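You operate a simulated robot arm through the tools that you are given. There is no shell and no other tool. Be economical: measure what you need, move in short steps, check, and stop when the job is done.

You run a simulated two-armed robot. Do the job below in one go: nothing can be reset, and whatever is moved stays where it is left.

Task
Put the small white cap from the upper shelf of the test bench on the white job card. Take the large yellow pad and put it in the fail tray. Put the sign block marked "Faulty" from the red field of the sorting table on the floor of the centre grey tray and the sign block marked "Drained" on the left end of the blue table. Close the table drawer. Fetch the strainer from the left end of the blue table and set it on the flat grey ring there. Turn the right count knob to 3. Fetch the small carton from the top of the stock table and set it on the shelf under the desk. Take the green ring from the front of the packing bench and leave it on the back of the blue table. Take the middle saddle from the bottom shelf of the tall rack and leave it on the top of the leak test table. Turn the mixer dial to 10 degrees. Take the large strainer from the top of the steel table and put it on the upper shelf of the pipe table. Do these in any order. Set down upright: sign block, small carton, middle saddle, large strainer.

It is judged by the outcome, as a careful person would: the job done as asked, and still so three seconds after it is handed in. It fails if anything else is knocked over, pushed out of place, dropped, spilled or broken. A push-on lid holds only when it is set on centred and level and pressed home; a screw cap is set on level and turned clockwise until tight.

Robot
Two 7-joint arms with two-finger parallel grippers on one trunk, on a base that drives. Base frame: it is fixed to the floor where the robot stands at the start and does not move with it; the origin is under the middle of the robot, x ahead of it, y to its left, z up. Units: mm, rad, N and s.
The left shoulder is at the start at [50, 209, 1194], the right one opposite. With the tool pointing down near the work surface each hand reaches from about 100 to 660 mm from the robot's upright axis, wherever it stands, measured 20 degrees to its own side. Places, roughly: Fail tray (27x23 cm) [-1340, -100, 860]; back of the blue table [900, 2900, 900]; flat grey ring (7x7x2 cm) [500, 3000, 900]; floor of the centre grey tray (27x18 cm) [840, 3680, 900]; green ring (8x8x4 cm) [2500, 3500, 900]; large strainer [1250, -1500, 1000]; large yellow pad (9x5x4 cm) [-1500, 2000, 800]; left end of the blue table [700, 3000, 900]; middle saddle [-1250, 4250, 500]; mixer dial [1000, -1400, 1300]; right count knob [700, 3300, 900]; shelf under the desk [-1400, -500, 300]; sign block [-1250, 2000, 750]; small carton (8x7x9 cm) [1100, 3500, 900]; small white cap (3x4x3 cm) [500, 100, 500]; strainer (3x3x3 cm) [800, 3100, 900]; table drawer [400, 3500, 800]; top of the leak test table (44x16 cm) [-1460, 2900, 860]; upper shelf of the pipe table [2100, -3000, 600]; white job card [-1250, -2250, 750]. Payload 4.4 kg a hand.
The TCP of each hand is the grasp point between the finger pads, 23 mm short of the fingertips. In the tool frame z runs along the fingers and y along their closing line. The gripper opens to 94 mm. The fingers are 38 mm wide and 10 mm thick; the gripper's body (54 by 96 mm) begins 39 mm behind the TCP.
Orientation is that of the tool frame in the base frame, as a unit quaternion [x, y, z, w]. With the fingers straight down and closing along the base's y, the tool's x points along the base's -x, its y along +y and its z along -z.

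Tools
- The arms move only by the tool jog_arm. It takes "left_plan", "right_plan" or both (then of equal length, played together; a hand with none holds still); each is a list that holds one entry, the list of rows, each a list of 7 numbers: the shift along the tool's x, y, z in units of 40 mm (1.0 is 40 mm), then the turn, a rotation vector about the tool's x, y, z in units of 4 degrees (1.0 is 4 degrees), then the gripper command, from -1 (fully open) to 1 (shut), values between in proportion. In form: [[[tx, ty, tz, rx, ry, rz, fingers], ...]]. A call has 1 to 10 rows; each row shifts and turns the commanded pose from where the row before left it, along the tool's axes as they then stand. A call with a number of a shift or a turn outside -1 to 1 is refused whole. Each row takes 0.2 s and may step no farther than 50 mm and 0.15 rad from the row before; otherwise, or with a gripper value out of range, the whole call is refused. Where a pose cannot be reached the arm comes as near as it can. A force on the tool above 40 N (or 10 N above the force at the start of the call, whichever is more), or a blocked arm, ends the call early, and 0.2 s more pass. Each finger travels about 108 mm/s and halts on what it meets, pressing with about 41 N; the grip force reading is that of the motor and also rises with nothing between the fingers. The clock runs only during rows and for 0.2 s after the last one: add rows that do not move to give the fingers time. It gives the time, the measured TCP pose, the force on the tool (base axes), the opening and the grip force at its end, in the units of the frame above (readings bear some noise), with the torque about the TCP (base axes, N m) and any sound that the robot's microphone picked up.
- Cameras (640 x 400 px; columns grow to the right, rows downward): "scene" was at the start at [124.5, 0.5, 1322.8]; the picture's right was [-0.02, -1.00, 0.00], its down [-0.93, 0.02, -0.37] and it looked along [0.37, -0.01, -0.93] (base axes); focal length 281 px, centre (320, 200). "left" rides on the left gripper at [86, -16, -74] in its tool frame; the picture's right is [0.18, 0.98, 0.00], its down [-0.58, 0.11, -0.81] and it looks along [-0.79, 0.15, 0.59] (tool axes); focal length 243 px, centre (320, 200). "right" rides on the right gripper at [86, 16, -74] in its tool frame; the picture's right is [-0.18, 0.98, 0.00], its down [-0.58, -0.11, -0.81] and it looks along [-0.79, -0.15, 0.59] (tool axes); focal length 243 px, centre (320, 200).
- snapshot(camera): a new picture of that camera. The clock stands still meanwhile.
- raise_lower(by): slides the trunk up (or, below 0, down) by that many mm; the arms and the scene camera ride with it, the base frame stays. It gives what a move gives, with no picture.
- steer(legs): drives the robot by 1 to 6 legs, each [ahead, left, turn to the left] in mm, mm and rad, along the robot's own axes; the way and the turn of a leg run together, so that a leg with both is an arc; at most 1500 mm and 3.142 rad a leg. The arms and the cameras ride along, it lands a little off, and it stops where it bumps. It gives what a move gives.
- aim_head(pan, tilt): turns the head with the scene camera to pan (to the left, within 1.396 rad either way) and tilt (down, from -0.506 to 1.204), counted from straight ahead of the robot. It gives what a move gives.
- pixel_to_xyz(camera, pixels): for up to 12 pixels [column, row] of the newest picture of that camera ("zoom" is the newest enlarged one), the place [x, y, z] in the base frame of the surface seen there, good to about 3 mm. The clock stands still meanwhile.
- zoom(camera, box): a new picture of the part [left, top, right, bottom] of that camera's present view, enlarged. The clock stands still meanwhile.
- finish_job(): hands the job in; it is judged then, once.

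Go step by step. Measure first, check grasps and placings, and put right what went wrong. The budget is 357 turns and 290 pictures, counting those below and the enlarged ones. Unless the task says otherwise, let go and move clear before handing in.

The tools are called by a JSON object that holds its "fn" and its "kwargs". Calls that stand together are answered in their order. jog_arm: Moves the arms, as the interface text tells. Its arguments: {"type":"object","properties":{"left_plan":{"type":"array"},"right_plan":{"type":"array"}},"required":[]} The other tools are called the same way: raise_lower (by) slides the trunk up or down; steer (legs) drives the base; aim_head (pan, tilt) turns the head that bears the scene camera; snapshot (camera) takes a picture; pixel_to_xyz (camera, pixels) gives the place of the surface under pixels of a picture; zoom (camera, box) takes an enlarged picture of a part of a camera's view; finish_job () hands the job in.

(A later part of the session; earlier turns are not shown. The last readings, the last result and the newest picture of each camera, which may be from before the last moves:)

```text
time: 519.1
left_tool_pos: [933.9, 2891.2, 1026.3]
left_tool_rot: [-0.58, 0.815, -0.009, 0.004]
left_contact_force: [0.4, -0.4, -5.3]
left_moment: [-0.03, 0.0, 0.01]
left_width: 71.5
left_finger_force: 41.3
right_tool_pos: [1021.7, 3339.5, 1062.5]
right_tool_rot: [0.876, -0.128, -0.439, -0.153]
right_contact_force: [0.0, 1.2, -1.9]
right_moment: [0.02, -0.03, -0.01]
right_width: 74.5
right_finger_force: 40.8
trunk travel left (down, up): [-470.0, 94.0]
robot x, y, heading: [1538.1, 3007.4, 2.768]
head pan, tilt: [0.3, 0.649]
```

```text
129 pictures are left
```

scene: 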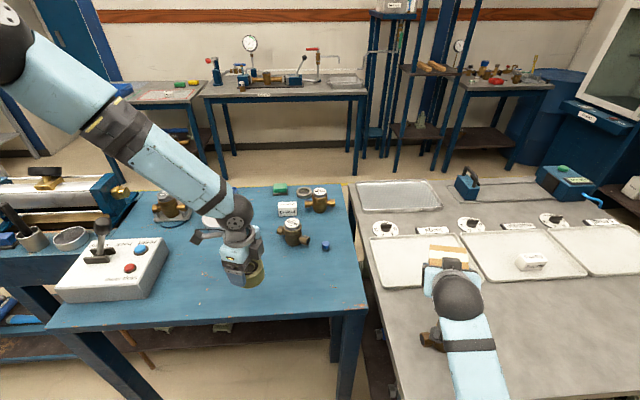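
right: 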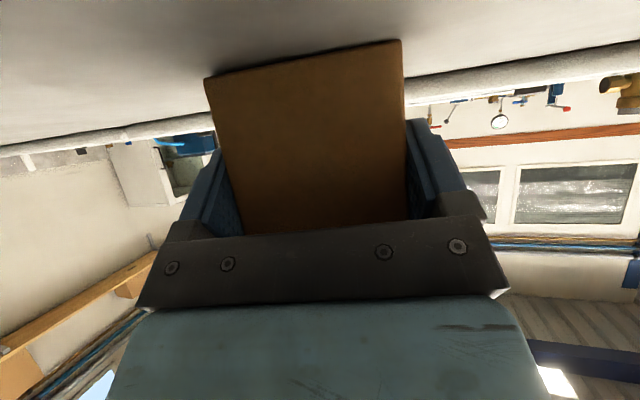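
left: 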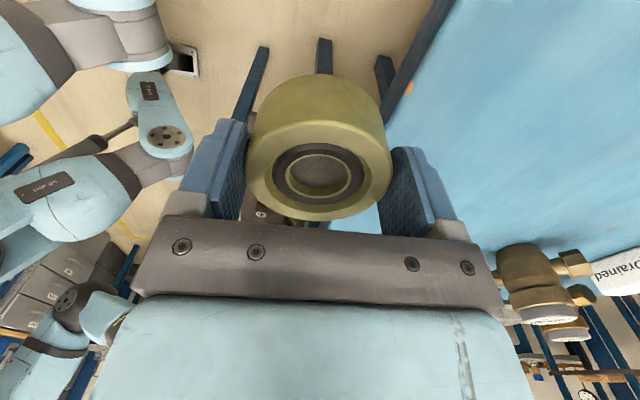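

The left is over the table; the carton is above a valve, so I lower only the left arm.

{"fn": "jog_arm", "kwargs": {"left_plan": [[[0.2, 0, 0.6, 0, 0, 0, 0.2], [0.2, 0, 0.6, 0, 0, 0, 0.2], [0.1, 0, 0.5, 0, 0, 0, 0.2], [0, 0, 0, 0, 0, 0, 0.2]]]}}

{"fn": "snapshot", "kwargs": {"camera": "left"}}

```text
time: 520.1
left_tool_pos: [935.5, 2847.2, 999.9]
left_tool_rot: [-0.58, 0.814, -0.008, 0.005]
left_contact_force: [-0.7, 0.4, -4.7]
left_moment: [-0.03, 0.04, -0.02]
left_width: 71.4
left_finger_force: 41.3
left hand out of reach, approached as far as the arm can: row 1, 2, 3
right_tool_pos: [1019.7, 3340.3, 1062.0]
right_tool_rot: [0.877, -0.128, -0.438, -0.153]
right_contact_force: [-1.1, -0.4, -1.8]
right_moment: [-0.03, 0.0, 0.02]
right_width: 74.7
right_finger_force: 40.9
trunk travel left (down, up): [-470.0, 94.0]
robot x, y, heading: [1539.8, 3008.9, 2.771]
head pan, tilt: [0.3, 0.649]
```

```text
128 pictures are left
```

left: 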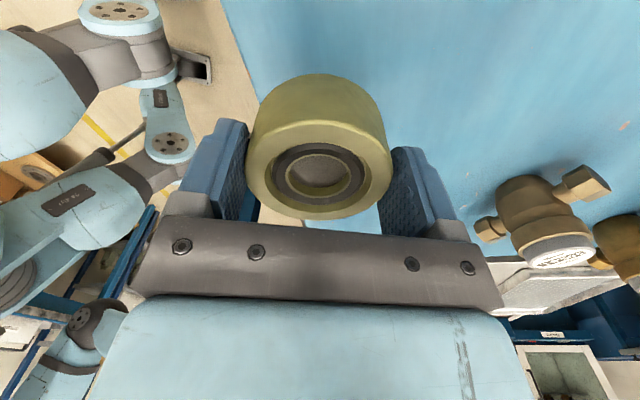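

I check where the reset box edge and the valve top are before using part trunk, part arm.

{"fn": "pixel_to_xyz", "kwargs": {"camera": "scene", "pixels": [[160, 255], [165, 240], [150, 290], [200, 285], [430, 340], [440, 262], [443, 253], [220, 300]]}}

```text
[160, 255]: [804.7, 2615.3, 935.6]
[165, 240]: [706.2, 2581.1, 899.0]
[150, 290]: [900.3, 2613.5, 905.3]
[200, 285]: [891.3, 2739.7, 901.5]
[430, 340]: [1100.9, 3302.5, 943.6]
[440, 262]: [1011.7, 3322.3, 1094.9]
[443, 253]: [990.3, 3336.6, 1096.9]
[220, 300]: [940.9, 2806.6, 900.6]
```

There is room down to y≈2700, so I continue lowering with outward motion.

{"fn": "jog_arm", "kwargs": {"left_plan": [[[0.8, 0.1, 0.5, 0, 0, 0, 0.2], [0.8, 0.1, 0.5, 0, 0, 0, 0.2], [0.3, 0.1, 0.35, 0, 0, 0, 0.2], [0, 0, 0, 0, 0, 0, 0.2]]]}}

```text
time: 521.1
left_tool_pos: [906.7, 2770.7, 975.7]
left_tool_rot: [-0.579, 0.815, -0.008, 0.005]
left_contact_force: [-0.1, -0.3, -6.0]
left_moment: [-0.06, 0.03, 0.0]
left_width: 71.3
left_finger_force: 41.0
left hand out of reach, approached as far as the arm can: row 1, 2, 3
right_tool_pos: [1020.8, 3339.5, 1061.1]
right_tool_rot: [0.877, -0.128, -0.438, -0.152]
right_contact_force: [1.5, -0.5, -1.7]
right_moment: [0.0, -0.03, -0.02]
right_width: 74.8
right_finger_force: 41.2
trunk travel left (down, up): [-470.0, 94.0]
robot x, y, heading: [1534.8, 3006.7, 2.772]
head pan, tilt: [0.3, 0.649]
```

35 mm remain. I first shift the right hand 60 mm sideways so the carton is clear of the valve, then lower the trunk.

{"fn": "jog_arm", "kwargs": {"right_plan": [[[0, -0.8, 0, 0, 0, 0, 0.3], [0, -0.8, 0, 0, 0, 0, 0.3], [0, 0, 0, 0, 0, 0, 0.3]]]}}

{"fn": "raise_lower", "kwargs": {"by": -32}}

{"fn": "snapshot", "kwargs": {"camera": "left"}}

```text
time: 521.9
left_tool_pos: [907.4, 2769.6, 974.5]
left_tool_rot: [-0.579, 0.815, -0.008, 0.004]
left_contact_force: [-1.2, -0.1, -4.4]
left_moment: [-0.06, 0.02, 0.03]
left_width: 71.4
left_finger_force: 41.5
right_tool_pos: [1042.3, 3397.9, 1072.3]
right_tool_rot: [0.876, -0.128, -0.439, -0.153]
right_contact_force: [0.9, -0.2, -1.4]
right_moment: [0.0, -0.06, -0.02]
right_width: 74.5
right_finger_force: 40.8
trunk travel left (down, up): [-470.0, 94.0]
robot x, y, heading: [1534.7, 3008.1, 2.776]
head pan, tilt: [0.3, 0.649]
```

```text
time: 522.7
left_tool_pos: [907.3, 2771.7, 944.1]
left_tool_rot: [-0.579, 0.815, -0.009, 0.004]
left_contact_force: [0.5, 0.6, -5.7]
left_moment: [-0.05, 0.02, 0.0]
left_width: 71.8
left_finger_force: 40.9
right_tool_pos: [1043.3, 3398.4, 1039.2]
right_tool_rot: [0.875, -0.128, -0.44, -0.153]
right_contact_force: [0.3, 1.0, -1.5]
right_moment: [0.02, -0.05, 0.0]
right_width: 74.6
right_finger_force: 41.1
trunk travel left (down, up): [-438.0, 126.0]
robot x, y, heading: [1533.7, 3008.1, 2.774]
head pan, tilt: [0.3, 0.649]
```

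```text
127 pictures are left
```

left: 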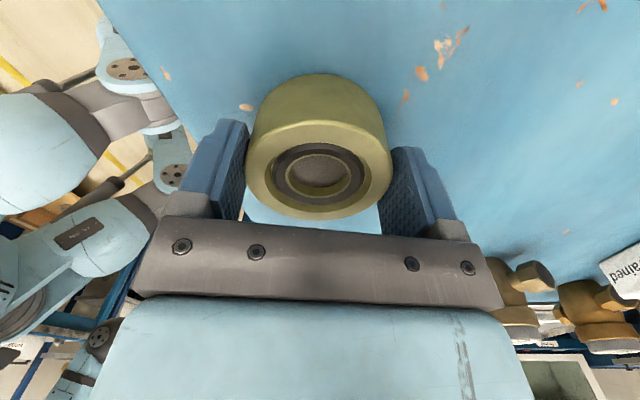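

Nearly on the table. I lower 4 mm, release the ring, and rise.

{"fn": "raise_lower", "kwargs": {"by": -4}}

{"fn": "jog_arm", "kwargs": {"left_plan": [[[0, 0, 0, 0, 0, 0, -0.2], [0, 0, 0, 0, 0, 0, -1], [0, 0, 0, 0, 0, 0, -1], [0, 0, 0, 0, 0, 0, -1]]]}}

{"fn": "raise_lower", "kwargs": {"by": 120}}

{"fn": "snapshot", "kwargs": {"camera": "left"}}

```text
time: 523.2
left_tool_pos: [908.9, 2768.8, 942.1]
left_tool_rot: [-0.58, 0.815, -0.007, 0.005]
left_contact_force: [-1.4, -4.4, 13.2]
left_moment: [0.08, 0.68, 0.15]
left_width: 71.2
left_finger_force: 40.9
right_tool_pos: [1043.1, 3398.6, 1036.5]
right_tool_rot: [0.876, -0.129, -0.439, -0.153]
right_contact_force: [-0.1, 0.3, -1.5]
right_moment: [0.0, -0.02, 0.0]
right_width: 74.8
right_finger_force: 41.2
trunk travel left (down, up): [-434.0, 130.0]
robot x, y, heading: [1536.7, 3007.3, 2.769]
head pan, tilt: [0.3, 0.649]
```

```text
time: 524.2
left_tool_pos: [907.3, 2770.0, 939.5]
left_tool_rot: [-0.58, 0.815, -0.009, 0.005]
left_contact_force: [-0.3, -0.2, -0.7]
left_moment: [0.03, 0.04, -0.01]
left_width: 94.0
left_finger_force: 0.0
right_tool_pos: [1041.9, 3399.0, 1034.4]
right_tool_rot: [0.876, -0.129, -0.438, -0.154]
right_contact_force: [0.7, 0.4, -1.3]
right_moment: [-0.06, -0.03, -0.01]
right_width: 74.7
right_finger_force: 41.6
trunk travel left (down, up): [-434.0, 130.0]
robot x, y, heading: [1536.3, 3008.0, 2.772]
head pan, tilt: [0.3, 0.649]
```

```text
time: 525.7
left_tool_pos: [907.9, 2770.2, 1059.3]
left_tool_rot: [-0.579, 0.815, -0.009, 0.004]
left_contact_force: [0.6, -0.5, -0.2]
left_moment: [0.01, -0.03, 0.02]
left_width: 94.1
left_finger_force: 0.1
right_tool_pos: [1042.7, 3399.4, 1155.7]
right_tool_rot: [0.876, -0.129, -0.438, -0.153]
right_contact_force: [-0.2, 0.7, -0.8]
right_moment: [-0.01, -0.03, 0.02]
right_width: 74.7
right_finger_force: 41.2
trunk travel left (down, up): [-554.0, 10.0]
robot x, y, heading: [1536.0, 3010.5, 2.778]
head pan, tilt: [0.3, 0.649]
```

```text
126 pictures are left
```

left: 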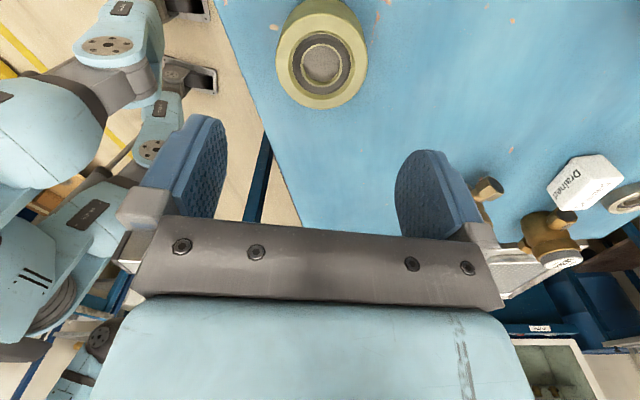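

The ring rests at the back of the blue table. Now I carry the carton to the desk: around the north end again, then south along x≈−450.

{"fn": "steer", "kwargs": {"legs": [[-250, 0, 0], [0, 0, -1.2], [1400, 0, 0], [330, 0, 0], [0, 0, 1.57], [1400, 0, 0]]}}

{"fn": "aim_head", "kwargs": {"pan": 0, "tilt": 0.4}}

{"fn": "snapshot", "kwargs": {"camera": "scene"}}

```text
time: 549.4
left_tool_pos: [-123.5, 4226.1, 1059.8]
left_tool_rot: [0.712, -0.702, 0.009, -0.006]
left_contact_force: [-0.2, -0.8, -0.4]
left_moment: [0.0, 0.02, 0.0]
left_width: 94.1
left_finger_force: 0.0
right_tool_pos: [-209.5, 4862.1, 1154.2]
right_tool_rot: [0.884, 0.025, -0.46, -0.075]
right_contact_force: [-0.1, 0.5, -1.6]
right_moment: [-0.05, 0.0, -0.01]
right_width: 74.5
right_finger_force: 40.6
trunk travel left (down, up): [-554.0, 10.0]
robot x, y, heading: [387.1, 4664.6, 3.123]
head pan, tilt: [0.3, 0.649]
```

```text
time: 550.2
left_tool_pos: [-122.3, 4226.0, 1058.7]
left_tool_rot: [0.712, -0.702, 0.008, -0.005]
left_contact_force: [-0.2, -0.4, -0.5]
left_moment: [0.01, 0.02, -0.01]
left_width: 94.1
left_finger_force: 0.0
right_tool_pos: [-211.2, 4861.6, 1155.3]
right_tool_rot: [0.885, 0.025, -0.459, -0.075]
right_contact_force: [1.1, 0.1, -1.9]
right_moment: [0.01, 0.03, 0.0]
right_width: 74.9
right_finger_force: 41.0
trunk travel left (down, up): [-554.0, 10.0]
robot x, y, heading: [382.6, 4664.4, 3.122]
head pan, tilt: [0.0, 0.4]
```

```text
125 pictures are left
```

scene: 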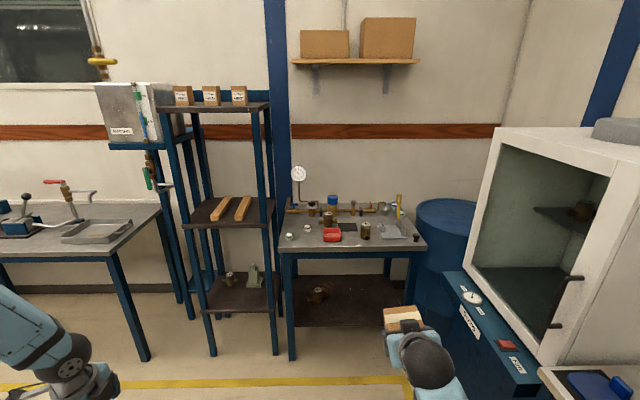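

The tall rack is at (240,200), with a green saddle on the bottom shelf near (255,275). I zoom and measure for later.

{"fn": "zoom", "kwargs": {"camera": "scene", "box": [180, 230, 300, 320]}}

{"fn": "pixel_to_xyz", "kwargs": {"camera": "scene", "pixels": [[255, 275], [255, 288], [230, 278], [240, 305], [270, 285], [200, 275], [210, 345], [275, 345], [235, 225], [130, 250], [90, 235]]}}

```text
4.44 times, centred on (240, 275) of scene
```

zoom: 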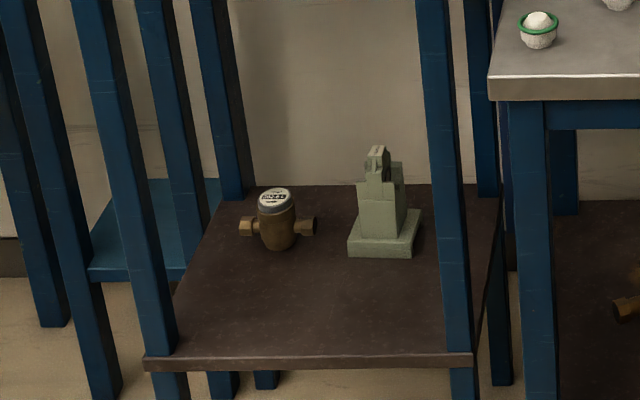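

```text
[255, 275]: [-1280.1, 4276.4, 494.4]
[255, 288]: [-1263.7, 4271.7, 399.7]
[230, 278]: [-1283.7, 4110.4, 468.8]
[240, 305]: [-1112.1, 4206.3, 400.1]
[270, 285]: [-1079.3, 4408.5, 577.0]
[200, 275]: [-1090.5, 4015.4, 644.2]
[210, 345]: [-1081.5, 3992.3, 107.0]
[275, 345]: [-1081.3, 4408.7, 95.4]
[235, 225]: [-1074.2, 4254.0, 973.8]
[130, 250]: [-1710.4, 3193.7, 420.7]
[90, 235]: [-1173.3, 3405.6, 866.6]
```

The saddle is at (-1270,4275) on the shelf z=400. I continue: west to x≈−400, turn south, drive to the desk.

{"fn": "steer", "kwargs": {"legs": [[770, 0, 0], [0, 0, 1.58], [1500, 0, 0], [1500, 0, 0], [1300, 0, 0]]}}

{"fn": "aim_head", "kwargs": {"pan": -0.6, "tilt": 0.55}}

{"fn": "snapshot", "kwargs": {"camera": "scene"}}

```text
time: 578.5
left_tool_pos: [-240.2, -152.0, 1060.2]
left_tool_rot: [1.0, -0.016, 0.002, -0.01]
left_contact_force: [0.4, 0.0, 1.7]
left_moment: [0.03, 0.04, 0.01]
left_width: 94.2
left_finger_force: 0.0
right_tool_pos: [-878.7, -210.5, 1155.9]
right_tool_rot: [0.622, 0.63, -0.383, 0.263]
right_contact_force: [0.1, 0.4, -1.2]
right_moment: [0.02, 0.01, 0.0]
right_width: 74.6
right_finger_force: 40.9
trunk travel left (down, up): [-554.0, 10.0]
robot x, y, heading: [-651.4, 379.2, -1.639]
head pan, tilt: [0.0, 0.4]
```

```text
time: 579.5
left_tool_pos: [-239.8, -152.2, 1060.1]
left_tool_rot: [1.0, -0.016, 0.002, -0.01]
left_contact_force: [0.1, -0.1, -0.4]
left_moment: [-0.02, -0.01, -0.03]
left_width: 94.3
left_finger_force: 0.0
right_tool_pos: [-877.1, -208.8, 1154.9]
right_tool_rot: [0.623, 0.63, -0.383, 0.263]
right_contact_force: [0.6, 0.4, -1.3]
right_moment: [0.05, 0.01, -0.01]
right_width: 74.7
right_finger_force: 41.2
trunk travel left (down, up): [-554.0, 10.0]
robot x, y, heading: [-653.5, 379.5, -1.636]
head pan, tilt: [-0.6, 0.55]
```

```text
123 pictures are left
```

scene: 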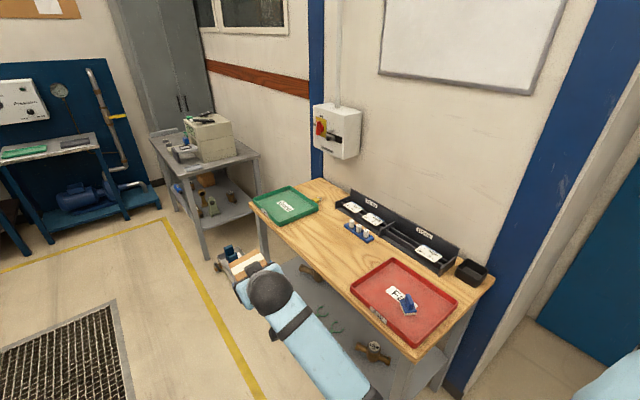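

The desk with red fail tray is ahead-right; the grey shelf is under it. I measure.

{"fn": "pixel_to_xyz", "kwargs": {"camera": "scene", "pixels": [[330, 285], [325, 320], [355, 325], [400, 365], [375, 350], [345, 300], [330, 255], [350, 290], [405, 350], [420, 375], [310, 270]]}}

{"fn": "zoom", "kwargs": {"camera": "scene", "box": [230, 200, 500, 400]}}

```text
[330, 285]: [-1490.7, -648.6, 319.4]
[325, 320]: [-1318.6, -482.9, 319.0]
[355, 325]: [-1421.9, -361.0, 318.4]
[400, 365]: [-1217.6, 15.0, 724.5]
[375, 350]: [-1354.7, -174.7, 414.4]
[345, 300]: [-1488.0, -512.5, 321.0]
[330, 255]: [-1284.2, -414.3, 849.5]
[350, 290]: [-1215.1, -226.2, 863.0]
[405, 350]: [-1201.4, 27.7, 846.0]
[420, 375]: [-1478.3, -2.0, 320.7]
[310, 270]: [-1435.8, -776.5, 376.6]
```

```text
2.00 times, centred on (365, 300) of scene
```

zoom: 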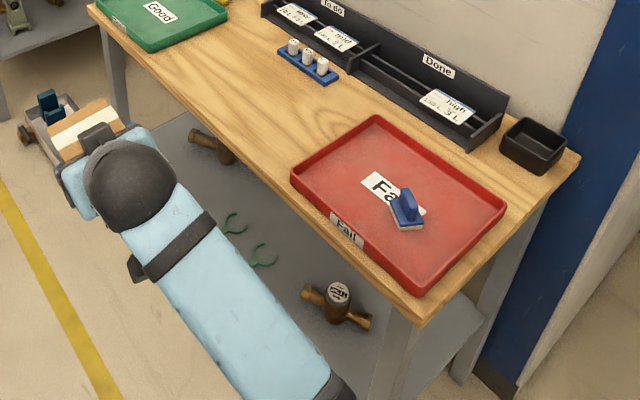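

The shelf is at z=319; free spot at about (-1290,-550). I drive to face the desk there and straighten the carton's roll (≈9°).

{"fn": "steer", "kwargs": {"legs": [[1110, 320, 0], [0, 0, -1.505]]}}

{"fn": "jog_arm", "kwargs": {"right_plan": [[[0, 0, 0.4, 0, 0, 0.75, 0.3], [0, 0, 0.4, 0, 0, 0.75, 0.3], [0, 0, 0.4, 0, 0, 0.75, 0.3], [0, 0, 0, 0, 0, 0, 0.3]]]}}

{"fn": "aim_head", "kwargs": {"pan": 0, "tilt": 0.7}}

{"fn": "snapshot", "kwargs": {"camera": "scene"}}

```text
time: 589.1
left_tool_pos: [-905.4, -1229.8, 1060.6]
left_tool_rot: [0.726, -0.688, 0.008, -0.005]
left_contact_force: [-0.1, 1.6, 0.1]
left_moment: [-0.03, 0.01, 0.03]
left_width: 93.7
left_finger_force: 0.1
right_tool_pos: [-1017.4, -599.0, 1155.6]
right_tool_rot: [0.884, 0.041, -0.46, -0.066]
right_contact_force: [0.2, -0.6, -1.1]
right_moment: [0.01, -0.04, 0.0]
right_width: 74.7
right_finger_force: 40.9
trunk travel left (down, up): [-554.0, 10.0]
robot x, y, heading: [-409.8, -774.9, -3.127]
head pan, tilt: [-0.6, 0.55]
```

```text
time: 590.1
left_tool_pos: [-907.2, -1230.2, 1058.8]
left_tool_rot: [0.725, -0.688, 0.008, -0.006]
left_contact_force: [-0.2, -0.7, 0.2]
left_moment: [0.01, 0.02, 0.0]
left_width: 93.7
left_finger_force: 0.0
right_tool_pos: [-1056.6, -588.2, 1123.5]
right_tool_rot: [0.885, -0.025, -0.463, -0.038]
right_contact_force: [1.1, 0.1, -1.5]
right_moment: [0.01, -0.01, 0.0]
right_width: 74.6
right_finger_force: 41.0
trunk travel left (down, up): [-554.0, 10.0]
robot x, y, heading: [-412.6, -775.4, -3.127]
head pan, tilt: [-0.6, 0.55]
```

```text
time: 591.1
left_tool_pos: [-906.1, -1231.0, 1059.9]
left_tool_rot: [0.725, -0.689, 0.009, -0.006]
left_contact_force: [-0.1, 0.0, -0.1]
left_moment: [0.02, 0.03, 0.0]
left_width: 94.1
left_finger_force: 0.1
right_tool_pos: [-1057.7, -587.6, 1125.0]
right_tool_rot: [0.885, -0.026, -0.464, -0.038]
right_contact_force: [-0.6, 0.6, -1.5]
right_moment: [-0.02, -0.06, 0.03]
right_width: 75.0
right_finger_force: 41.2
trunk travel left (down, up): [-554.0, 10.0]
robot x, y, heading: [-415.3, -773.5, -3.119]
head pan, tilt: [0.0, 0.7]
```

```text
121 pictures are left
```

scene: 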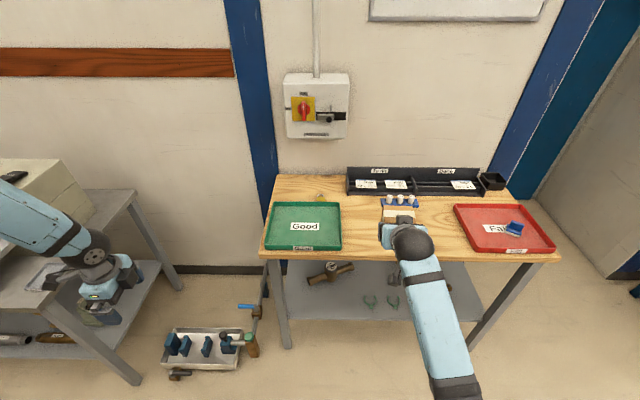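

Carton is upright again. I back up 160 mm, stretch the arm forward 130 mm at height, then lower the trunk.

{"fn": "steer", "kwargs": {"legs": [[-160, 0, 0]]}}

{"fn": "jog_arm", "kwargs": {"right_plan": [[[-0.6, 0, 0.88, 0, 0, 0, 0.3], [-0.6, 0, 0.88, 0, 0, 0, 0.3], [-0.6, 0, 0.88, 0, 0, 0, 0.3], [0, 0, 0, 0, 0, 0, 0.3]]]}}

{"fn": "raise_lower", "kwargs": {"by": -300}}

{"fn": "raise_lower", "kwargs": {"by": -235}}

{"fn": "snapshot", "kwargs": {"camera": "scene"}}

```text
time: 592.5
left_tool_pos: [-749.3, -1228.9, 1057.8]
left_tool_rot: [0.726, -0.687, 0.009, -0.007]
left_contact_force: [-0.1, -0.6, -1.1]
left_moment: [0.01, -0.03, -0.02]
left_width: 94.2
left_finger_force: 0.1
right_tool_pos: [-902.0, -586.0, 1125.4]
right_tool_rot: [0.885, -0.023, -0.464, -0.036]
right_contact_force: [-0.8, -0.2, -1.3]
right_moment: [-0.01, -0.05, 0.0]
right_width: 74.8
right_finger_force: 40.7
trunk travel left (down, up): [-554.0, 10.0]
robot x, y, heading: [-253.4, -767.9, -3.126]
head pan, tilt: [0.0, 0.7]
```

```text
time: 593.5
left_tool_pos: [-747.5, -1227.8, 1060.5]
left_tool_rot: [0.725, -0.688, 0.009, -0.006]
left_contact_force: [-0.2, 0.0, -0.9]
left_moment: [0.0, 0.05, 0.02]
left_width: 93.9
left_finger_force: 0.1
right_tool_pos: [-1029.5, -577.8, 1126.3]
right_tool_rot: [0.885, -0.025, -0.464, -0.037]
right_contact_force: [0.1, 0.7, -1.9]
right_moment: [-0.02, -0.05, 0.01]
right_width: 74.7
right_finger_force: 40.5
trunk travel left (down, up): [-554.0, 10.0]
robot x, y, heading: [-254.2, -768.2, -3.12]
head pan, tilt: [0.0, 0.7]
```

```text
time: 596.5
left_tool_pos: [-747.1, -1226.9, 760.1]
left_tool_rot: [0.726, -0.688, 0.008, -0.007]
left_contact_force: [0.4, 0.2, -0.3]
left_moment: [0.0, 0.0, -0.02]
left_width: 93.9
left_finger_force: 0.1
right_tool_pos: [-1028.2, -577.0, 825.6]
right_tool_rot: [0.884, -0.025, -0.464, -0.037]
right_contact_force: [0.2, 0.3, -0.7]
right_moment: [0.06, 0.0, 0.03]
right_width: 74.6
right_finger_force: 40.7
trunk travel left (down, up): [-254.0, 310.0]
robot x, y, heading: [-257.1, -770.1, -3.123]
head pan, tilt: [0.0, 0.7]
```

```text
time: 599.2
left_tool_pos: [-740.1, -1233.3, 620.2]
left_tool_rot: [0.725, -0.688, -0.01, -0.001]
left_contact_force: [-1.9, 0.9, -0.1]
left_moment: [-0.05, -0.06, 0.03]
left_width: 93.9
left_finger_force: 0.1
right_tool_pos: [-1032.8, -575.4, 732.9]
right_tool_rot: [0.868, -0.022, -0.494, -0.049]
right_contact_force: [-0.6, -0.4, -1.5]
right_moment: [0.02, -0.07, 0.0]
right_width: 74.6
right_finger_force: 41.0
trunk travel left (down, up): [-95.0, 469.0]
robot x, y, heading: [-254.1, -775.2, -3.124]
head pan, tilt: [0.0, 0.7]
stopped: the arm was blocked; the commanded pose is now the measured one
```

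```text
120 pictures are left
```

scene: 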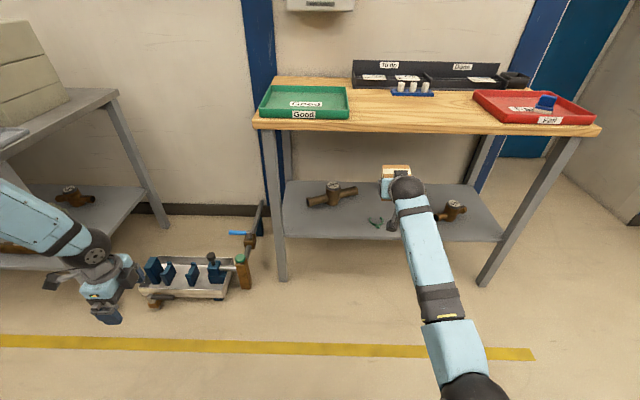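

The elbow met the base tower again. I raise 90 mm and measure where the elbow is.

{"fn": "raise_lower", "kwargs": {"by": 100}}

{"fn": "aim_head", "kwargs": {"pan": -0.4, "tilt": 1.1}}

{"fn": "snapshot", "kwargs": {"camera": "scene"}}

{"fn": "pixel_to_xyz", "kwargs": {"camera": "scene", "pixels": [[350, 200], [380, 220], [400, 240], [340, 160], [330, 260], [250, 280]]}}

```text
time: 600.5
left_tool_pos: [-748.6, -1228.9, 701.4]
left_tool_rot: [0.726, -0.688, 0.008, -0.006]
left_contact_force: [0.2, -0.1, 0.9]
left_moment: [-0.01, -0.01, 0.02]
left_width: 93.9
left_finger_force: 0.0
right_tool_pos: [-1047.7, -566.3, 800.9]
right_tool_rot: [0.873, -0.025, -0.485, -0.046]
right_contact_force: [0.1, -0.1, -1.8]
right_moment: [-0.02, 0.0, 0.02]
right_width: 74.6
right_finger_force: 40.9
trunk travel left (down, up): [-195.0, 369.0]
robot x, y, heading: [-255.9, -769.9, -3.126]
head pan, tilt: [0.0, 0.7]
```

```text
time: 601.4
left_tool_pos: [-746.8, -1228.7, 700.5]
left_tool_rot: [0.725, -0.688, 0.008, -0.006]
left_contact_force: [-0.1, 0.7, -0.2]
left_moment: [-0.04, -0.04, 0.03]
left_width: 94.2
left_finger_force: 0.0
right_tool_pos: [-1046.3, -565.7, 800.3]
right_tool_rot: [0.873, -0.025, -0.485, -0.045]
right_contact_force: [0.7, 0.3, -1.8]
right_moment: [0.01, -0.03, -0.01]
right_width: 74.5
right_finger_force: 40.6
trunk travel left (down, up): [-195.0, 369.0]
robot x, y, heading: [-257.0, -770.6, -3.125]
head pan, tilt: [-0.4, 1.1]
```

```text
119 pictures are left
```

scene: 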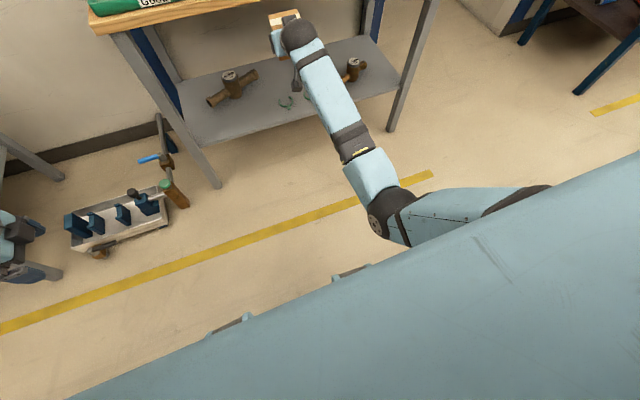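

```text
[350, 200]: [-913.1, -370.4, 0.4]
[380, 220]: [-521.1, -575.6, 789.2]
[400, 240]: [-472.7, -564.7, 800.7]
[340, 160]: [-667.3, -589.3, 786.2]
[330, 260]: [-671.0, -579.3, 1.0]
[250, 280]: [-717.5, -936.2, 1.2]
```

The elbow is right above the base's front tower. Shifting the hand ~250 mm outward to the right takes the elbow outside it. I do that and lower again.

{"fn": "jog_arm", "kwargs": {"right_plan": [[[0, -0.9, 0, 0, 0, 0, 0.3], [0, -0.9, 0, 0, 0, 0, 0.3], [0, -0.9, 0, 0, 0, 0, 0.3], [0, -0.9, 0, 0, 0, 0, 0.3], [0, -0.9, 0, 0, 0, 0, 0.3], [0, -0.9, 0, 0, 0, 0, 0.3], [0, -0.9, 0, 0, 0, 0, 0.3], [0, 0, 0, 0, 0, 0, 0.3]]]}}

{"fn": "snapshot", "kwargs": {"camera": "scene"}}

```text
time: 603.2
left_tool_pos: [-746.8, -1228.0, 699.4]
left_tool_rot: [0.726, -0.688, 0.008, -0.005]
left_contact_force: [0.0, 0.5, 0.3]
left_moment: [0.02, -0.03, 0.02]
left_width: 93.9
left_finger_force: 0.0
right_tool_pos: [-1025.6, -313.3, 814.2]
right_tool_rot: [0.873, -0.025, -0.485, -0.046]
right_contact_force: [0.3, 0.4, -0.4]
right_moment: [0.01, -0.06, 0.03]
right_width: 74.8
right_finger_force: 40.3
trunk travel left (down, up): [-195.0, 369.0]
robot x, y, heading: [-250.9, -775.1, -3.12]
head pan, tilt: [-0.4, 1.1]
```

```text
118 pictures are left
```

scene: 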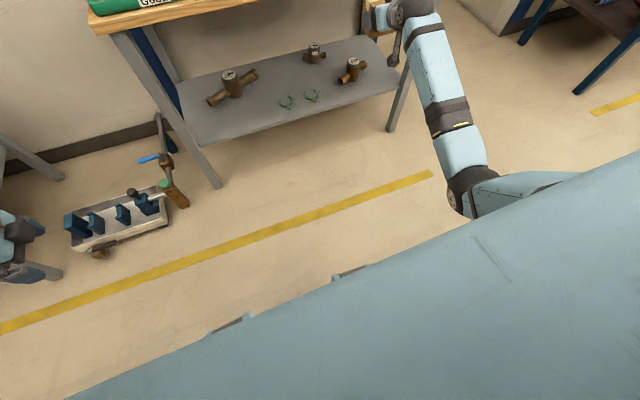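

The elbow has moved well outside. I lower the trunk fully, then the hand further.

{"fn": "raise_lower", "kwargs": {"by": -190}}

{"fn": "jog_arm", "kwargs": {"right_plan": [[[0.82, 0, 0.57, 0, 0, 0, 0.3], [0.82, 0, 0.57, 0, 0, 0, 0.3], [0.82, 0, 0.57, 0, 0, 0, 0.3], [0.82, 0, 0.57, 0, 0, 0, 0.3], [0, 0, 0, 0, 0, 0, 0.3]]]}}

{"fn": "snapshot", "kwargs": {"camera": "scene"}}

```text
time: 605.3
left_tool_pos: [-746.5, -1228.1, 509.9]
left_tool_rot: [0.726, -0.688, 0.008, -0.006]
left_contact_force: [-0.6, -0.1, 0.0]
left_moment: [-0.02, 0.02, 0.02]
left_width: 94.2
left_finger_force: 0.1
right_tool_pos: [-1024.9, -312.6, 623.8]
right_tool_rot: [0.873, -0.026, -0.484, -0.046]
right_contact_force: [-0.6, -0.1, -1.9]
right_moment: [0.02, -0.03, 0.01]
right_width: 74.7
right_finger_force: 41.0
trunk travel left (down, up): [-5.0, 559.0]
robot x, y, heading: [-256.2, -770.7, -3.121]
head pan, tilt: [-0.4, 1.1]
```

```text
time: 606.5
left_tool_pos: [-747.0, -1228.0, 510.6]
left_tool_rot: [0.726, -0.688, 0.008, -0.006]
left_contact_force: [-1.2, -0.2, -0.2]
left_moment: [-0.03, 0.02, -0.04]
left_width: 93.9
left_finger_force: 0.1
right_tool_pos: [-1032.5, -303.7, 463.0]
right_tool_rot: [0.873, -0.025, -0.485, -0.045]
right_contact_force: [0.3, 0.6, -1.2]
right_moment: [-0.04, -0.07, -0.04]
right_width: 74.7
right_finger_force: 40.9
trunk travel left (down, up): [-5.0, 559.0]
robot x, y, heading: [-251.5, -768.3, -3.119]
head pan, tilt: [-0.4, 1.1]
```

```text
117 pictures are left
```

scene: 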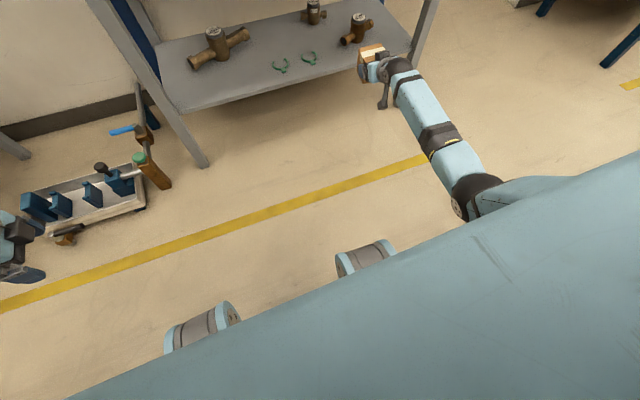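

Good — the hand is low and the elbow clear. I lower 70 mm more with a small pitch correction and measure the shelf's free area.

{"fn": "jog_arm", "kwargs": {"right_plan": [[[0.85, 0, 0.53, 0, 0.8, 0, 0.3], [0.68, 0, 0.46, 0, 0, 0, 0.3], [0, 0, 0, 0, 0, 0, 0.3]]]}}

{"fn": "pixel_to_xyz", "kwargs": {"camera": "scene", "pixels": [[250, 85], [240, 98], [200, 95], [280, 68], [308, 58], [345, 70], [330, 75], [395, 50], [215, 70], [245, 70]]}}

```text
time: 607.3
left_tool_pos: [-747.6, -1228.1, 510.8]
left_tool_rot: [0.726, -0.688, 0.008, -0.006]
left_contact_force: [-0.9, -0.4, -0.2]
left_moment: [0.03, -0.02, -0.01]
left_width: 94.0
left_finger_force: 0.1
right_tool_pos: [-1031.7, -300.4, 390.6]
right_tool_rot: [0.886, -0.027, -0.46, -0.045]
right_contact_force: [0.1, -0.7, -2.2]
right_moment: [0.02, -0.01, 0.03]
right_width: 74.7
right_finger_force: 40.7
trunk travel left (down, up): [-5.0, 559.0]
robot x, y, heading: [-257.2, -772.1, -3.12]
head pan, tilt: [-0.4, 1.1]
```

```text
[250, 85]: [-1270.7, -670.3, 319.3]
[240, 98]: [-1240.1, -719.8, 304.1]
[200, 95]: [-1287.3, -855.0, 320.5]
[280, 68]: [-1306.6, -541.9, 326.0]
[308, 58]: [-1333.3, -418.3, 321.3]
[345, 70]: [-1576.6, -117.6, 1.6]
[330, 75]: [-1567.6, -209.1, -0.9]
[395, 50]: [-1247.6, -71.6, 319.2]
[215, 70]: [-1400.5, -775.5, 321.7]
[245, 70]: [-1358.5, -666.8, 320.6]
```

I measure the floor box near the left arm before strafing.

{"fn": "pixel_to_xyz", "kwargs": {"camera": "scene", "pixels": [[30, 205], [80, 215], [140, 180], [165, 180], [145, 130], [155, 95], [65, 238], [10, 230], [120, 130]]}}

```text
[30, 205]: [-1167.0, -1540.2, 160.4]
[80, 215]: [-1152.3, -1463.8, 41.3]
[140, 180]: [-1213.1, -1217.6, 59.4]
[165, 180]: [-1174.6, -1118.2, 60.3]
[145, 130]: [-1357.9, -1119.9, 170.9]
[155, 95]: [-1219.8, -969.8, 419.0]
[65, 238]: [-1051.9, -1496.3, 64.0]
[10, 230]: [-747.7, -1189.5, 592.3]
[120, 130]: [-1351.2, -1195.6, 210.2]
```

All low (under z≈210), so it is safe. I strafe left 350 and drive forward 200, then look.

{"fn": "steer", "kwargs": {"legs": [[0, 350, 0], [190, 0, 0]]}}

{"fn": "snapshot", "kwargs": {"camera": "right"}}

{"fn": "snapshot", "kwargs": {"camera": "scene"}}

```text
time: 612.1
left_tool_pos: [-930.6, -1583.4, 510.8]
left_tool_rot: [0.726, -0.688, 0.008, -0.005]
left_contact_force: [-1.1, 0.0, -0.1]
left_moment: [0.03, -0.01, 0.01]
left_width: 94.0
left_finger_force: 0.1
right_tool_pos: [-1214.7, -654.8, 389.6]
right_tool_rot: [0.886, -0.027, -0.46, -0.045]
right_contact_force: [0.1, -0.1, -1.3]
right_moment: [0.02, -0.01, 0.01]
right_width: 74.8
right_finger_force: 40.5
trunk travel left (down, up): [-5.0, 559.0]
robot x, y, heading: [-443.1, -1124.7, -3.121]
head pan, tilt: [-0.4, 1.1]
```

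```text
116 pictures are left
```

right: 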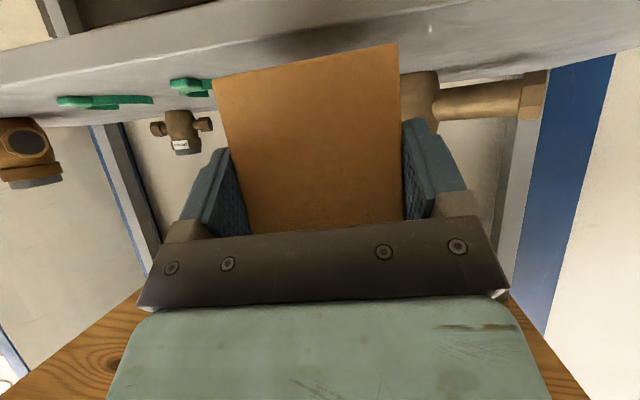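

```text
115 pictures are left
```

scene: 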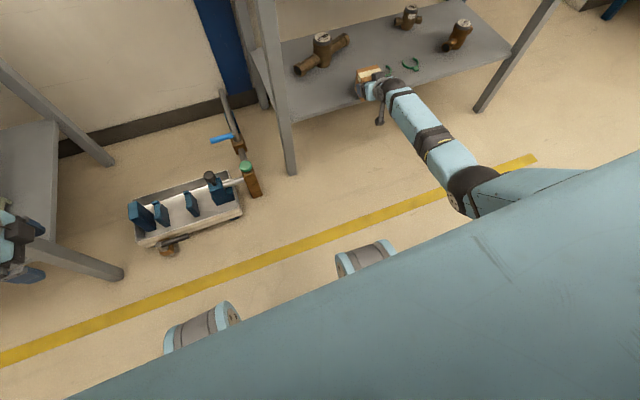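

I go in the last 65 mm (15 mm further left, away from the clip) and lower to the shelf.

{"fn": "steer", "kwargs": {"legs": [[64, 15, 0]]}}

{"fn": "jog_arm", "kwargs": {"right_plan": [[[0.27, 0, 0.19, 0, 0, 0, 0.3], [0.06, 0, 0.04, 0, 0, 0, 0.3], [0, 0, 0, 0, 0, 0, 0.3]]]}}

{"fn": "snapshot", "kwargs": {"camera": "right"}}

```text
time: 613.0
left_tool_pos: [-993.6, -1598.6, 510.7]
left_tool_rot: [0.726, -0.688, 0.009, -0.005]
left_contact_force: [-0.3, 0.5, 0.9]
left_moment: [-0.01, -0.02, 0.03]
left_width: 94.3
left_finger_force: 0.1
right_tool_pos: [-1276.3, -670.4, 389.5]
right_tool_rot: [0.886, -0.027, -0.46, -0.045]
right_contact_force: [0.4, -1.2, -1.4]
right_moment: [-0.02, 0.0, 0.05]
right_width: 74.7
right_finger_force: 40.8
trunk travel left (down, up): [-5.0, 559.0]
robot x, y, heading: [-496.2, -1144.3, -3.13]
head pan, tilt: [-0.4, 1.1]
```

```text
time: 613.9
left_tool_pos: [-993.1, -1598.6, 510.8]
left_tool_rot: [0.726, -0.688, 0.008, -0.005]
left_contact_force: [-0.2, -0.2, 0.0]
left_moment: [0.0, -0.01, -0.01]
left_width: 94.1
left_finger_force: 0.1
right_tool_pos: [-1277.3, -670.0, 374.7]
right_tool_rot: [0.886, -0.027, -0.46, -0.046]
right_contact_force: [-0.1, 0.3, -1.4]
right_moment: [0.0, 0.01, 0.01]
right_width: 74.4
right_finger_force: 41.4
trunk travel left (down, up): [-5.0, 559.0]
robot x, y, heading: [-504.6, -1140.3, -3.12]
head pan, tilt: [-0.4, 1.1]
```

```text
114 pictures are left
```

right: 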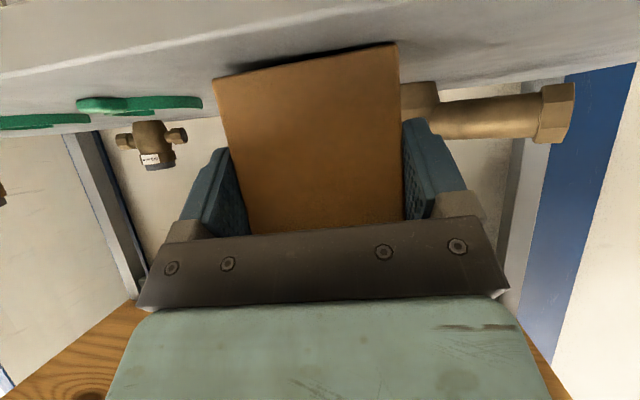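

Lower in 1.5 mm steps until contact.

{"fn": "jog_arm", "kwargs": {"right_plan": [[[0.03, 0, 0.02, 0, 0, 0, 0.3], [0.03, 0, 0.02, 0, 0, 0, 0.3], [0.03, 0, 0.02, 0, 0, 0, 0.3], [0, 0, 0, 0, 0, 0, 0.3]]]}}

```text
time: 614.9
left_tool_pos: [-993.8, -1599.0, 511.6]
left_tool_rot: [0.726, -0.688, 0.007, -0.006]
left_contact_force: [-0.6, 0.7, -0.1]
left_moment: [0.01, 0.0, 0.01]
left_width: 93.8
left_finger_force: 0.0
right_tool_pos: [-1277.7, -668.3, 373.3]
right_tool_rot: [0.885, -0.027, -0.463, -0.045]
right_contact_force: [2.7, -1.2, 13.5]
right_moment: [-0.58, 0.55, 0.2]
right_width: 74.6
right_finger_force: 41.2
trunk travel left (down, up): [-5.0, 559.0]
robot x, y, heading: [-499.2, -1143.6, -3.125]
head pan, tilt: [-0.4, 1.1]
```

Contact at one bottom edge (≈1.5° roll, a 2 mm gap): fine to release. I open to full and check.

{"fn": "jog_arm", "kwargs": {"right_plan": [[[0, 0, 0, 0, 0, 0.4, 0.3], [0, 0, 0, 0, 0, 0, 0.1], [0, 0, 0, 0, 0, 0, -0.3], [0, 0, 0, 0, 0, 0, -0.8], [0, 0, 0, 0, 0, 0, -0.8]]]}}

{"fn": "steer", "kwargs": {"legs": [[-150, 0, 0]]}}

{"fn": "snapshot", "kwargs": {"camera": "right"}}

```text
time: 616.0
left_tool_pos: [-993.9, -1599.4, 509.7]
left_tool_rot: [0.725, -0.689, 0.007, -0.006]
left_contact_force: [-0.1, -0.3, -0.6]
left_moment: [-0.01, 0.01, -0.03]
left_width: 94.0
left_finger_force: 0.0
right_tool_pos: [-1276.2, -669.5, 368.5]
right_tool_rot: [0.886, -0.039, -0.46, -0.038]
right_contact_force: [0.8, -0.5, 0.1]
right_moment: [-0.01, 0.0, 0.0]
right_width: 84.5
right_finger_force: 0.0
trunk travel left (down, up): [-5.0, 559.0]
robot x, y, heading: [-497.9, -1140.4, -3.127]
head pan, tilt: [-0.4, 1.1]
```

```text
time: 617.4
left_tool_pos: [-846.7, -1596.4, 510.7]
left_tool_rot: [0.726, -0.688, 0.009, -0.006]
left_contact_force: [0.1, 0.1, -0.8]
left_moment: [0.03, 0.03, -0.01]
left_width: 94.1
left_finger_force: 0.0
right_tool_pos: [-1127.8, -666.6, 370.3]
right_tool_rot: [0.886, -0.038, -0.461, -0.038]
right_contact_force: [0.0, -0.5, 0.2]
right_moment: [0.03, 0.01, -0.01]
right_width: 84.8
right_finger_force: 0.1
trunk travel left (down, up): [-5.0, 559.0]
robot x, y, heading: [-351.4, -1141.2, -3.122]
head pan, tilt: [-0.4, 1.1]
```

```text
113 pictures are left
```

right: 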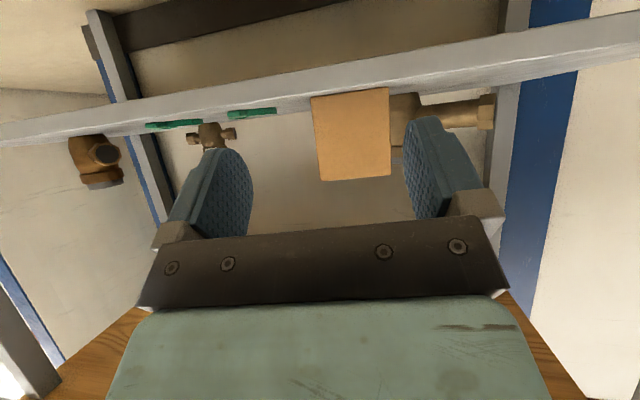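

The carton stands upright on the shelf under the desk. Next the saddle: keeping this arm posture, I raise 110 mm, back up, and strafe north to the tall rack.

{"fn": "raise_lower", "kwargs": {"by": 115}}

{"fn": "steer", "kwargs": {"legs": [[-220, 0, -0.02], [0, -1500, 0], [0, -1500, 0], [0, -1500, 0], [0, -430, 0]]}}

{"fn": "aim_head", "kwargs": {"pan": -0.4, "tilt": 0.7}}

{"fn": "snapshot", "kwargs": {"camera": "scene"}}

```text
time: 618.9
left_tool_pos: [-845.5, -1597.1, 626.8]
left_tool_rot: [0.725, -0.688, 0.007, -0.006]
left_contact_force: [0.6, 0.2, 0.4]
left_moment: [0.01, -0.02, 0.03]
left_width: 94.2
left_finger_force: 0.1
right_tool_pos: [-1128.4, -665.7, 484.1]
right_tool_rot: [0.886, -0.039, -0.46, -0.039]
right_contact_force: [-0.5, -0.6, -0.2]
right_moment: [0.02, 0.01, -0.02]
right_width: 84.4
right_finger_force: 0.0
trunk travel left (down, up): [-120.0, 444.0]
robot x, y, heading: [-357.6, -1138.2, -3.127]
head pan, tilt: [-0.4, 1.1]
```

```text
time: 663.3
left_tool_pos: [-567.2, 3346.5, 626.3]
left_tool_rot: [0.726, -0.688, 0.008, -0.005]
left_contact_force: [0.6, 0.0, -0.1]
left_moment: [-0.01, -0.01, 0.01]
left_width: 94.1
left_finger_force: 0.1
right_tool_pos: [-849.0, 4275.8, 485.3]
right_tool_rot: [0.886, -0.039, -0.461, -0.038]
right_contact_force: [0.3, 0.4, 0.2]
right_moment: [0.01, -0.01, -0.01]
right_width: 84.5
right_finger_force: 0.0
trunk travel left (down, up): [-120.0, 444.0]
robot x, y, heading: [-74.1, 3807.6, -3.12]
head pan, tilt: [-0.4, 1.1]
```

```text
time: 664.1
left_tool_pos: [-567.6, 3345.9, 626.1]
left_tool_rot: [0.726, -0.688, 0.007, -0.006]
left_contact_force: [-0.6, 1.3, 0.5]
left_moment: [-0.02, 0.0, 0.0]
left_width: 94.0
left_finger_force: 0.1
right_tool_pos: [-850.4, 4275.6, 484.5]
right_tool_rot: [0.886, -0.04, -0.46, -0.039]
right_contact_force: [-0.9, -0.5, -0.2]
right_moment: [-0.01, -0.03, 0.02]
right_width: 84.5
right_finger_force: 0.1
trunk travel left (down, up): [-120.0, 444.0]
robot x, y, heading: [-74.4, 3799.9, -3.124]
head pan, tilt: [-0.4, 0.7]
```

```text
112 pictures are left
```

scene: 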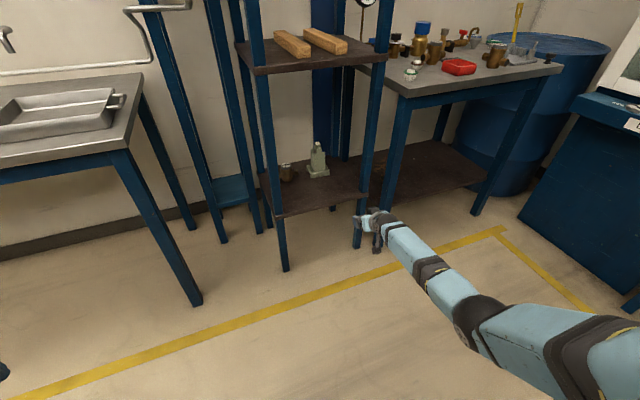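

In front of the rack. I zoom on the saddle and measure.

{"fn": "zoom", "kwargs": {"camera": "scene", "box": [270, 130, 370, 220]}}

{"fn": "pixel_to_xyz", "kwargs": {"camera": "zoom", "pixels": [[292, 90], [270, 145], [320, 145], [295, 150], [295, 195], [245, 205], [350, 200], [295, 175]]}}

{"fn": "snapshot", "kwargs": {"camera": "right"}}

```text
4.44 times, centred on (320, 175) of scene
```

zoom: 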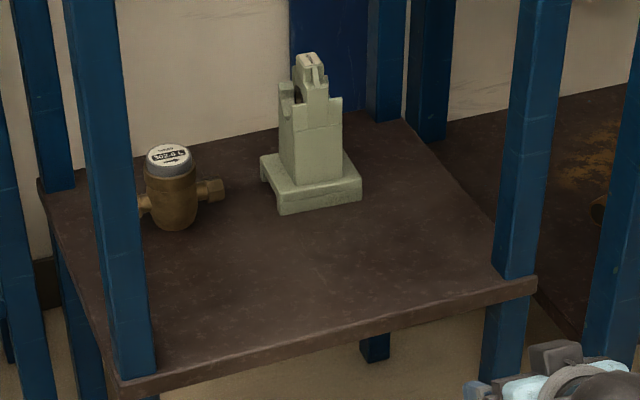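

```text
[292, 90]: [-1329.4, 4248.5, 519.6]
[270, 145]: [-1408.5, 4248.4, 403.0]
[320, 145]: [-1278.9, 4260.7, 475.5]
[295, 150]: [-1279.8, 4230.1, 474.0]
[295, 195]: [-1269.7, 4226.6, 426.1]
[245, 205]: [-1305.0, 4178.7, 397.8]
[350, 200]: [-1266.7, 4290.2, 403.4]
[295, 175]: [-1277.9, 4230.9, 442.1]
```

```text
110 pictures are left
```

right: 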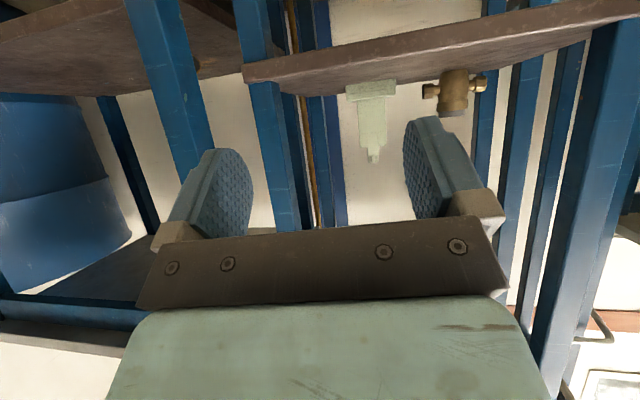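

I take widths from the right camera's frontal view.

{"fn": "zoom", "kwargs": {"camera": "right", "box": [330, 70, 420, 170]}}

{"fn": "pixel_to_xyz", "kwargs": {"camera": "right", "pixels": [[359, 112], [385, 112], [349, 92], [394, 88], [372, 125], [373, 148], [372, 104]]}}

```text
4.00 times, centred on (375, 120) of right
```

zoom: 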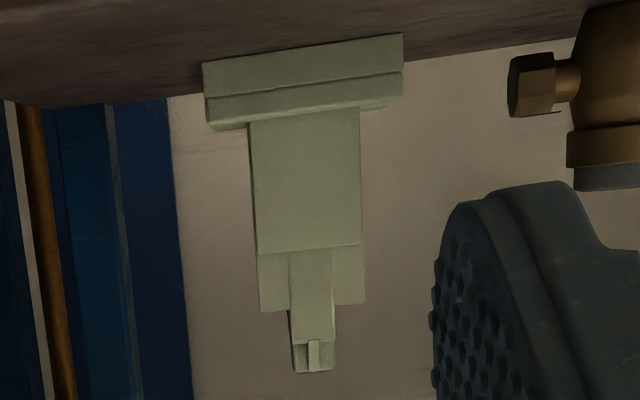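

```text
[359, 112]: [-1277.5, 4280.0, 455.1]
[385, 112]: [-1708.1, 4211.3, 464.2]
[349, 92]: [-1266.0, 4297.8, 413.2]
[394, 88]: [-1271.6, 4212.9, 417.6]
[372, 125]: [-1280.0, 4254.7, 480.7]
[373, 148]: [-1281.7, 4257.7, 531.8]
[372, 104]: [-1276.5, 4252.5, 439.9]
```

Column centre (≈-1300,4255), ~53 mm wide. I strafe 21 mm and drive in 300 mm, then check.

{"fn": "steer", "kwargs": {"legs": [[0, 21, 0], [300, 0, 0]]}}

{"fn": "snapshot", "kwargs": {"camera": "right"}}

```text
time: 666.6
left_tool_pos: [-859.3, 3318.9, 624.8]
left_tool_rot: [0.726, -0.688, 0.008, -0.005]
left_contact_force: [-0.2, 0.7, 0.2]
left_moment: [-0.03, 0.03, -0.01]
left_width: 94.0
left_finger_force: 0.0
right_tool_pos: [-1143.4, 4249.9, 483.1]
right_tool_rot: [0.886, -0.039, -0.461, -0.038]
right_contact_force: [0.8, -0.1, -0.1]
right_moment: [-0.02, 0.03, 0.05]
right_width: 84.8
right_finger_force: 0.0
trunk travel left (down, up): [-120.0, 444.0]
robot x, y, heading: [-362.9, 3774.2, -3.12]
head pan, tilt: [-0.4, 0.7]
```

```text
108 pictures are left
```

right: 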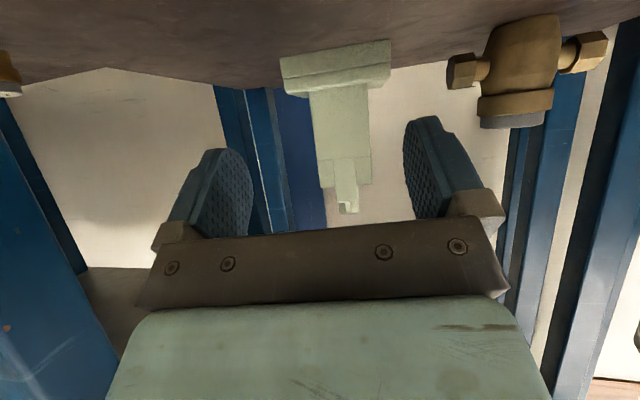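

Aligned. I pull the left hand back 120 mm (it is near the leak table), then drive in 150 mm.

{"fn": "jog_arm", "kwargs": {"left_plan": [[[0, -0.9, -0.3, 0, 0, 0, 0.5], [0, -0.9, -0.3, 0, 0, 0, 0.5], [0, -0.9, -0.3, 0, 0, 0, 0.5], [0, 0, 0, 0, 0, 0, 0.5]]], "right_plan": [[[0.2, -0.1, 0.1, 0, 0, 0, -0.8], [0, 0, 0, 0, 0, 0, -0.8], [0, 0, 0, 0, 0, 0, -0.8], [0, 0, 0, 0, 0, 0, -0.8]]]}}

{"fn": "steer", "kwargs": {"legs": [[150, 0, 0]]}}

{"fn": "snapshot", "kwargs": {"camera": "right"}}

```text
time: 667.6
left_tool_pos: [-755.1, 3324.2, 666.3]
left_tool_rot: [0.726, -0.688, 0.008, -0.005]
left_contact_force: [-0.6, -0.3, 0.2]
left_moment: [-0.01, 0.03, -0.04]
left_width: 23.6
left_finger_force: 0.0
right_tool_pos: [-1141.3, 4252.8, 476.6]
right_tool_rot: [0.886, -0.04, -0.461, -0.039]
right_contact_force: [-0.1, 0.4, 0.1]
right_moment: [0.03, -0.01, 0.0]
right_width: 84.4
right_finger_force: 0.1
trunk travel left (down, up): [-120.0, 444.0]
robot x, y, heading: [-365.7, 3777.8, -3.127]
head pan, tilt: [-0.4, 0.7]
```

```text
time: 669.0
left_tool_pos: [-902.9, 3322.3, 666.5]
left_tool_rot: [0.726, -0.688, 0.008, -0.006]
left_contact_force: [-0.1, 0.4, 0.0]
left_moment: [0.03, -0.01, 0.0]
left_width: 23.5
left_finger_force: 0.1
right_tool_pos: [-1288.7, 4253.1, 475.5]
right_tool_rot: [0.886, -0.04, -0.461, -0.039]
right_contact_force: [0.2, -0.7, -0.3]
right_moment: [0.06, -0.01, -0.01]
right_width: 84.6
right_finger_force: 0.1
trunk travel left (down, up): [-120.0, 444.0]
robot x, y, heading: [-511.9, 3772.2, -3.123]
head pan, tilt: [-0.4, 0.7]
```

```text
107 pictures are left
```

right: 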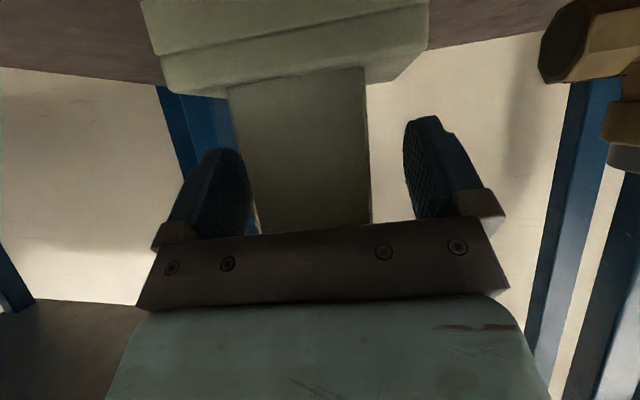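

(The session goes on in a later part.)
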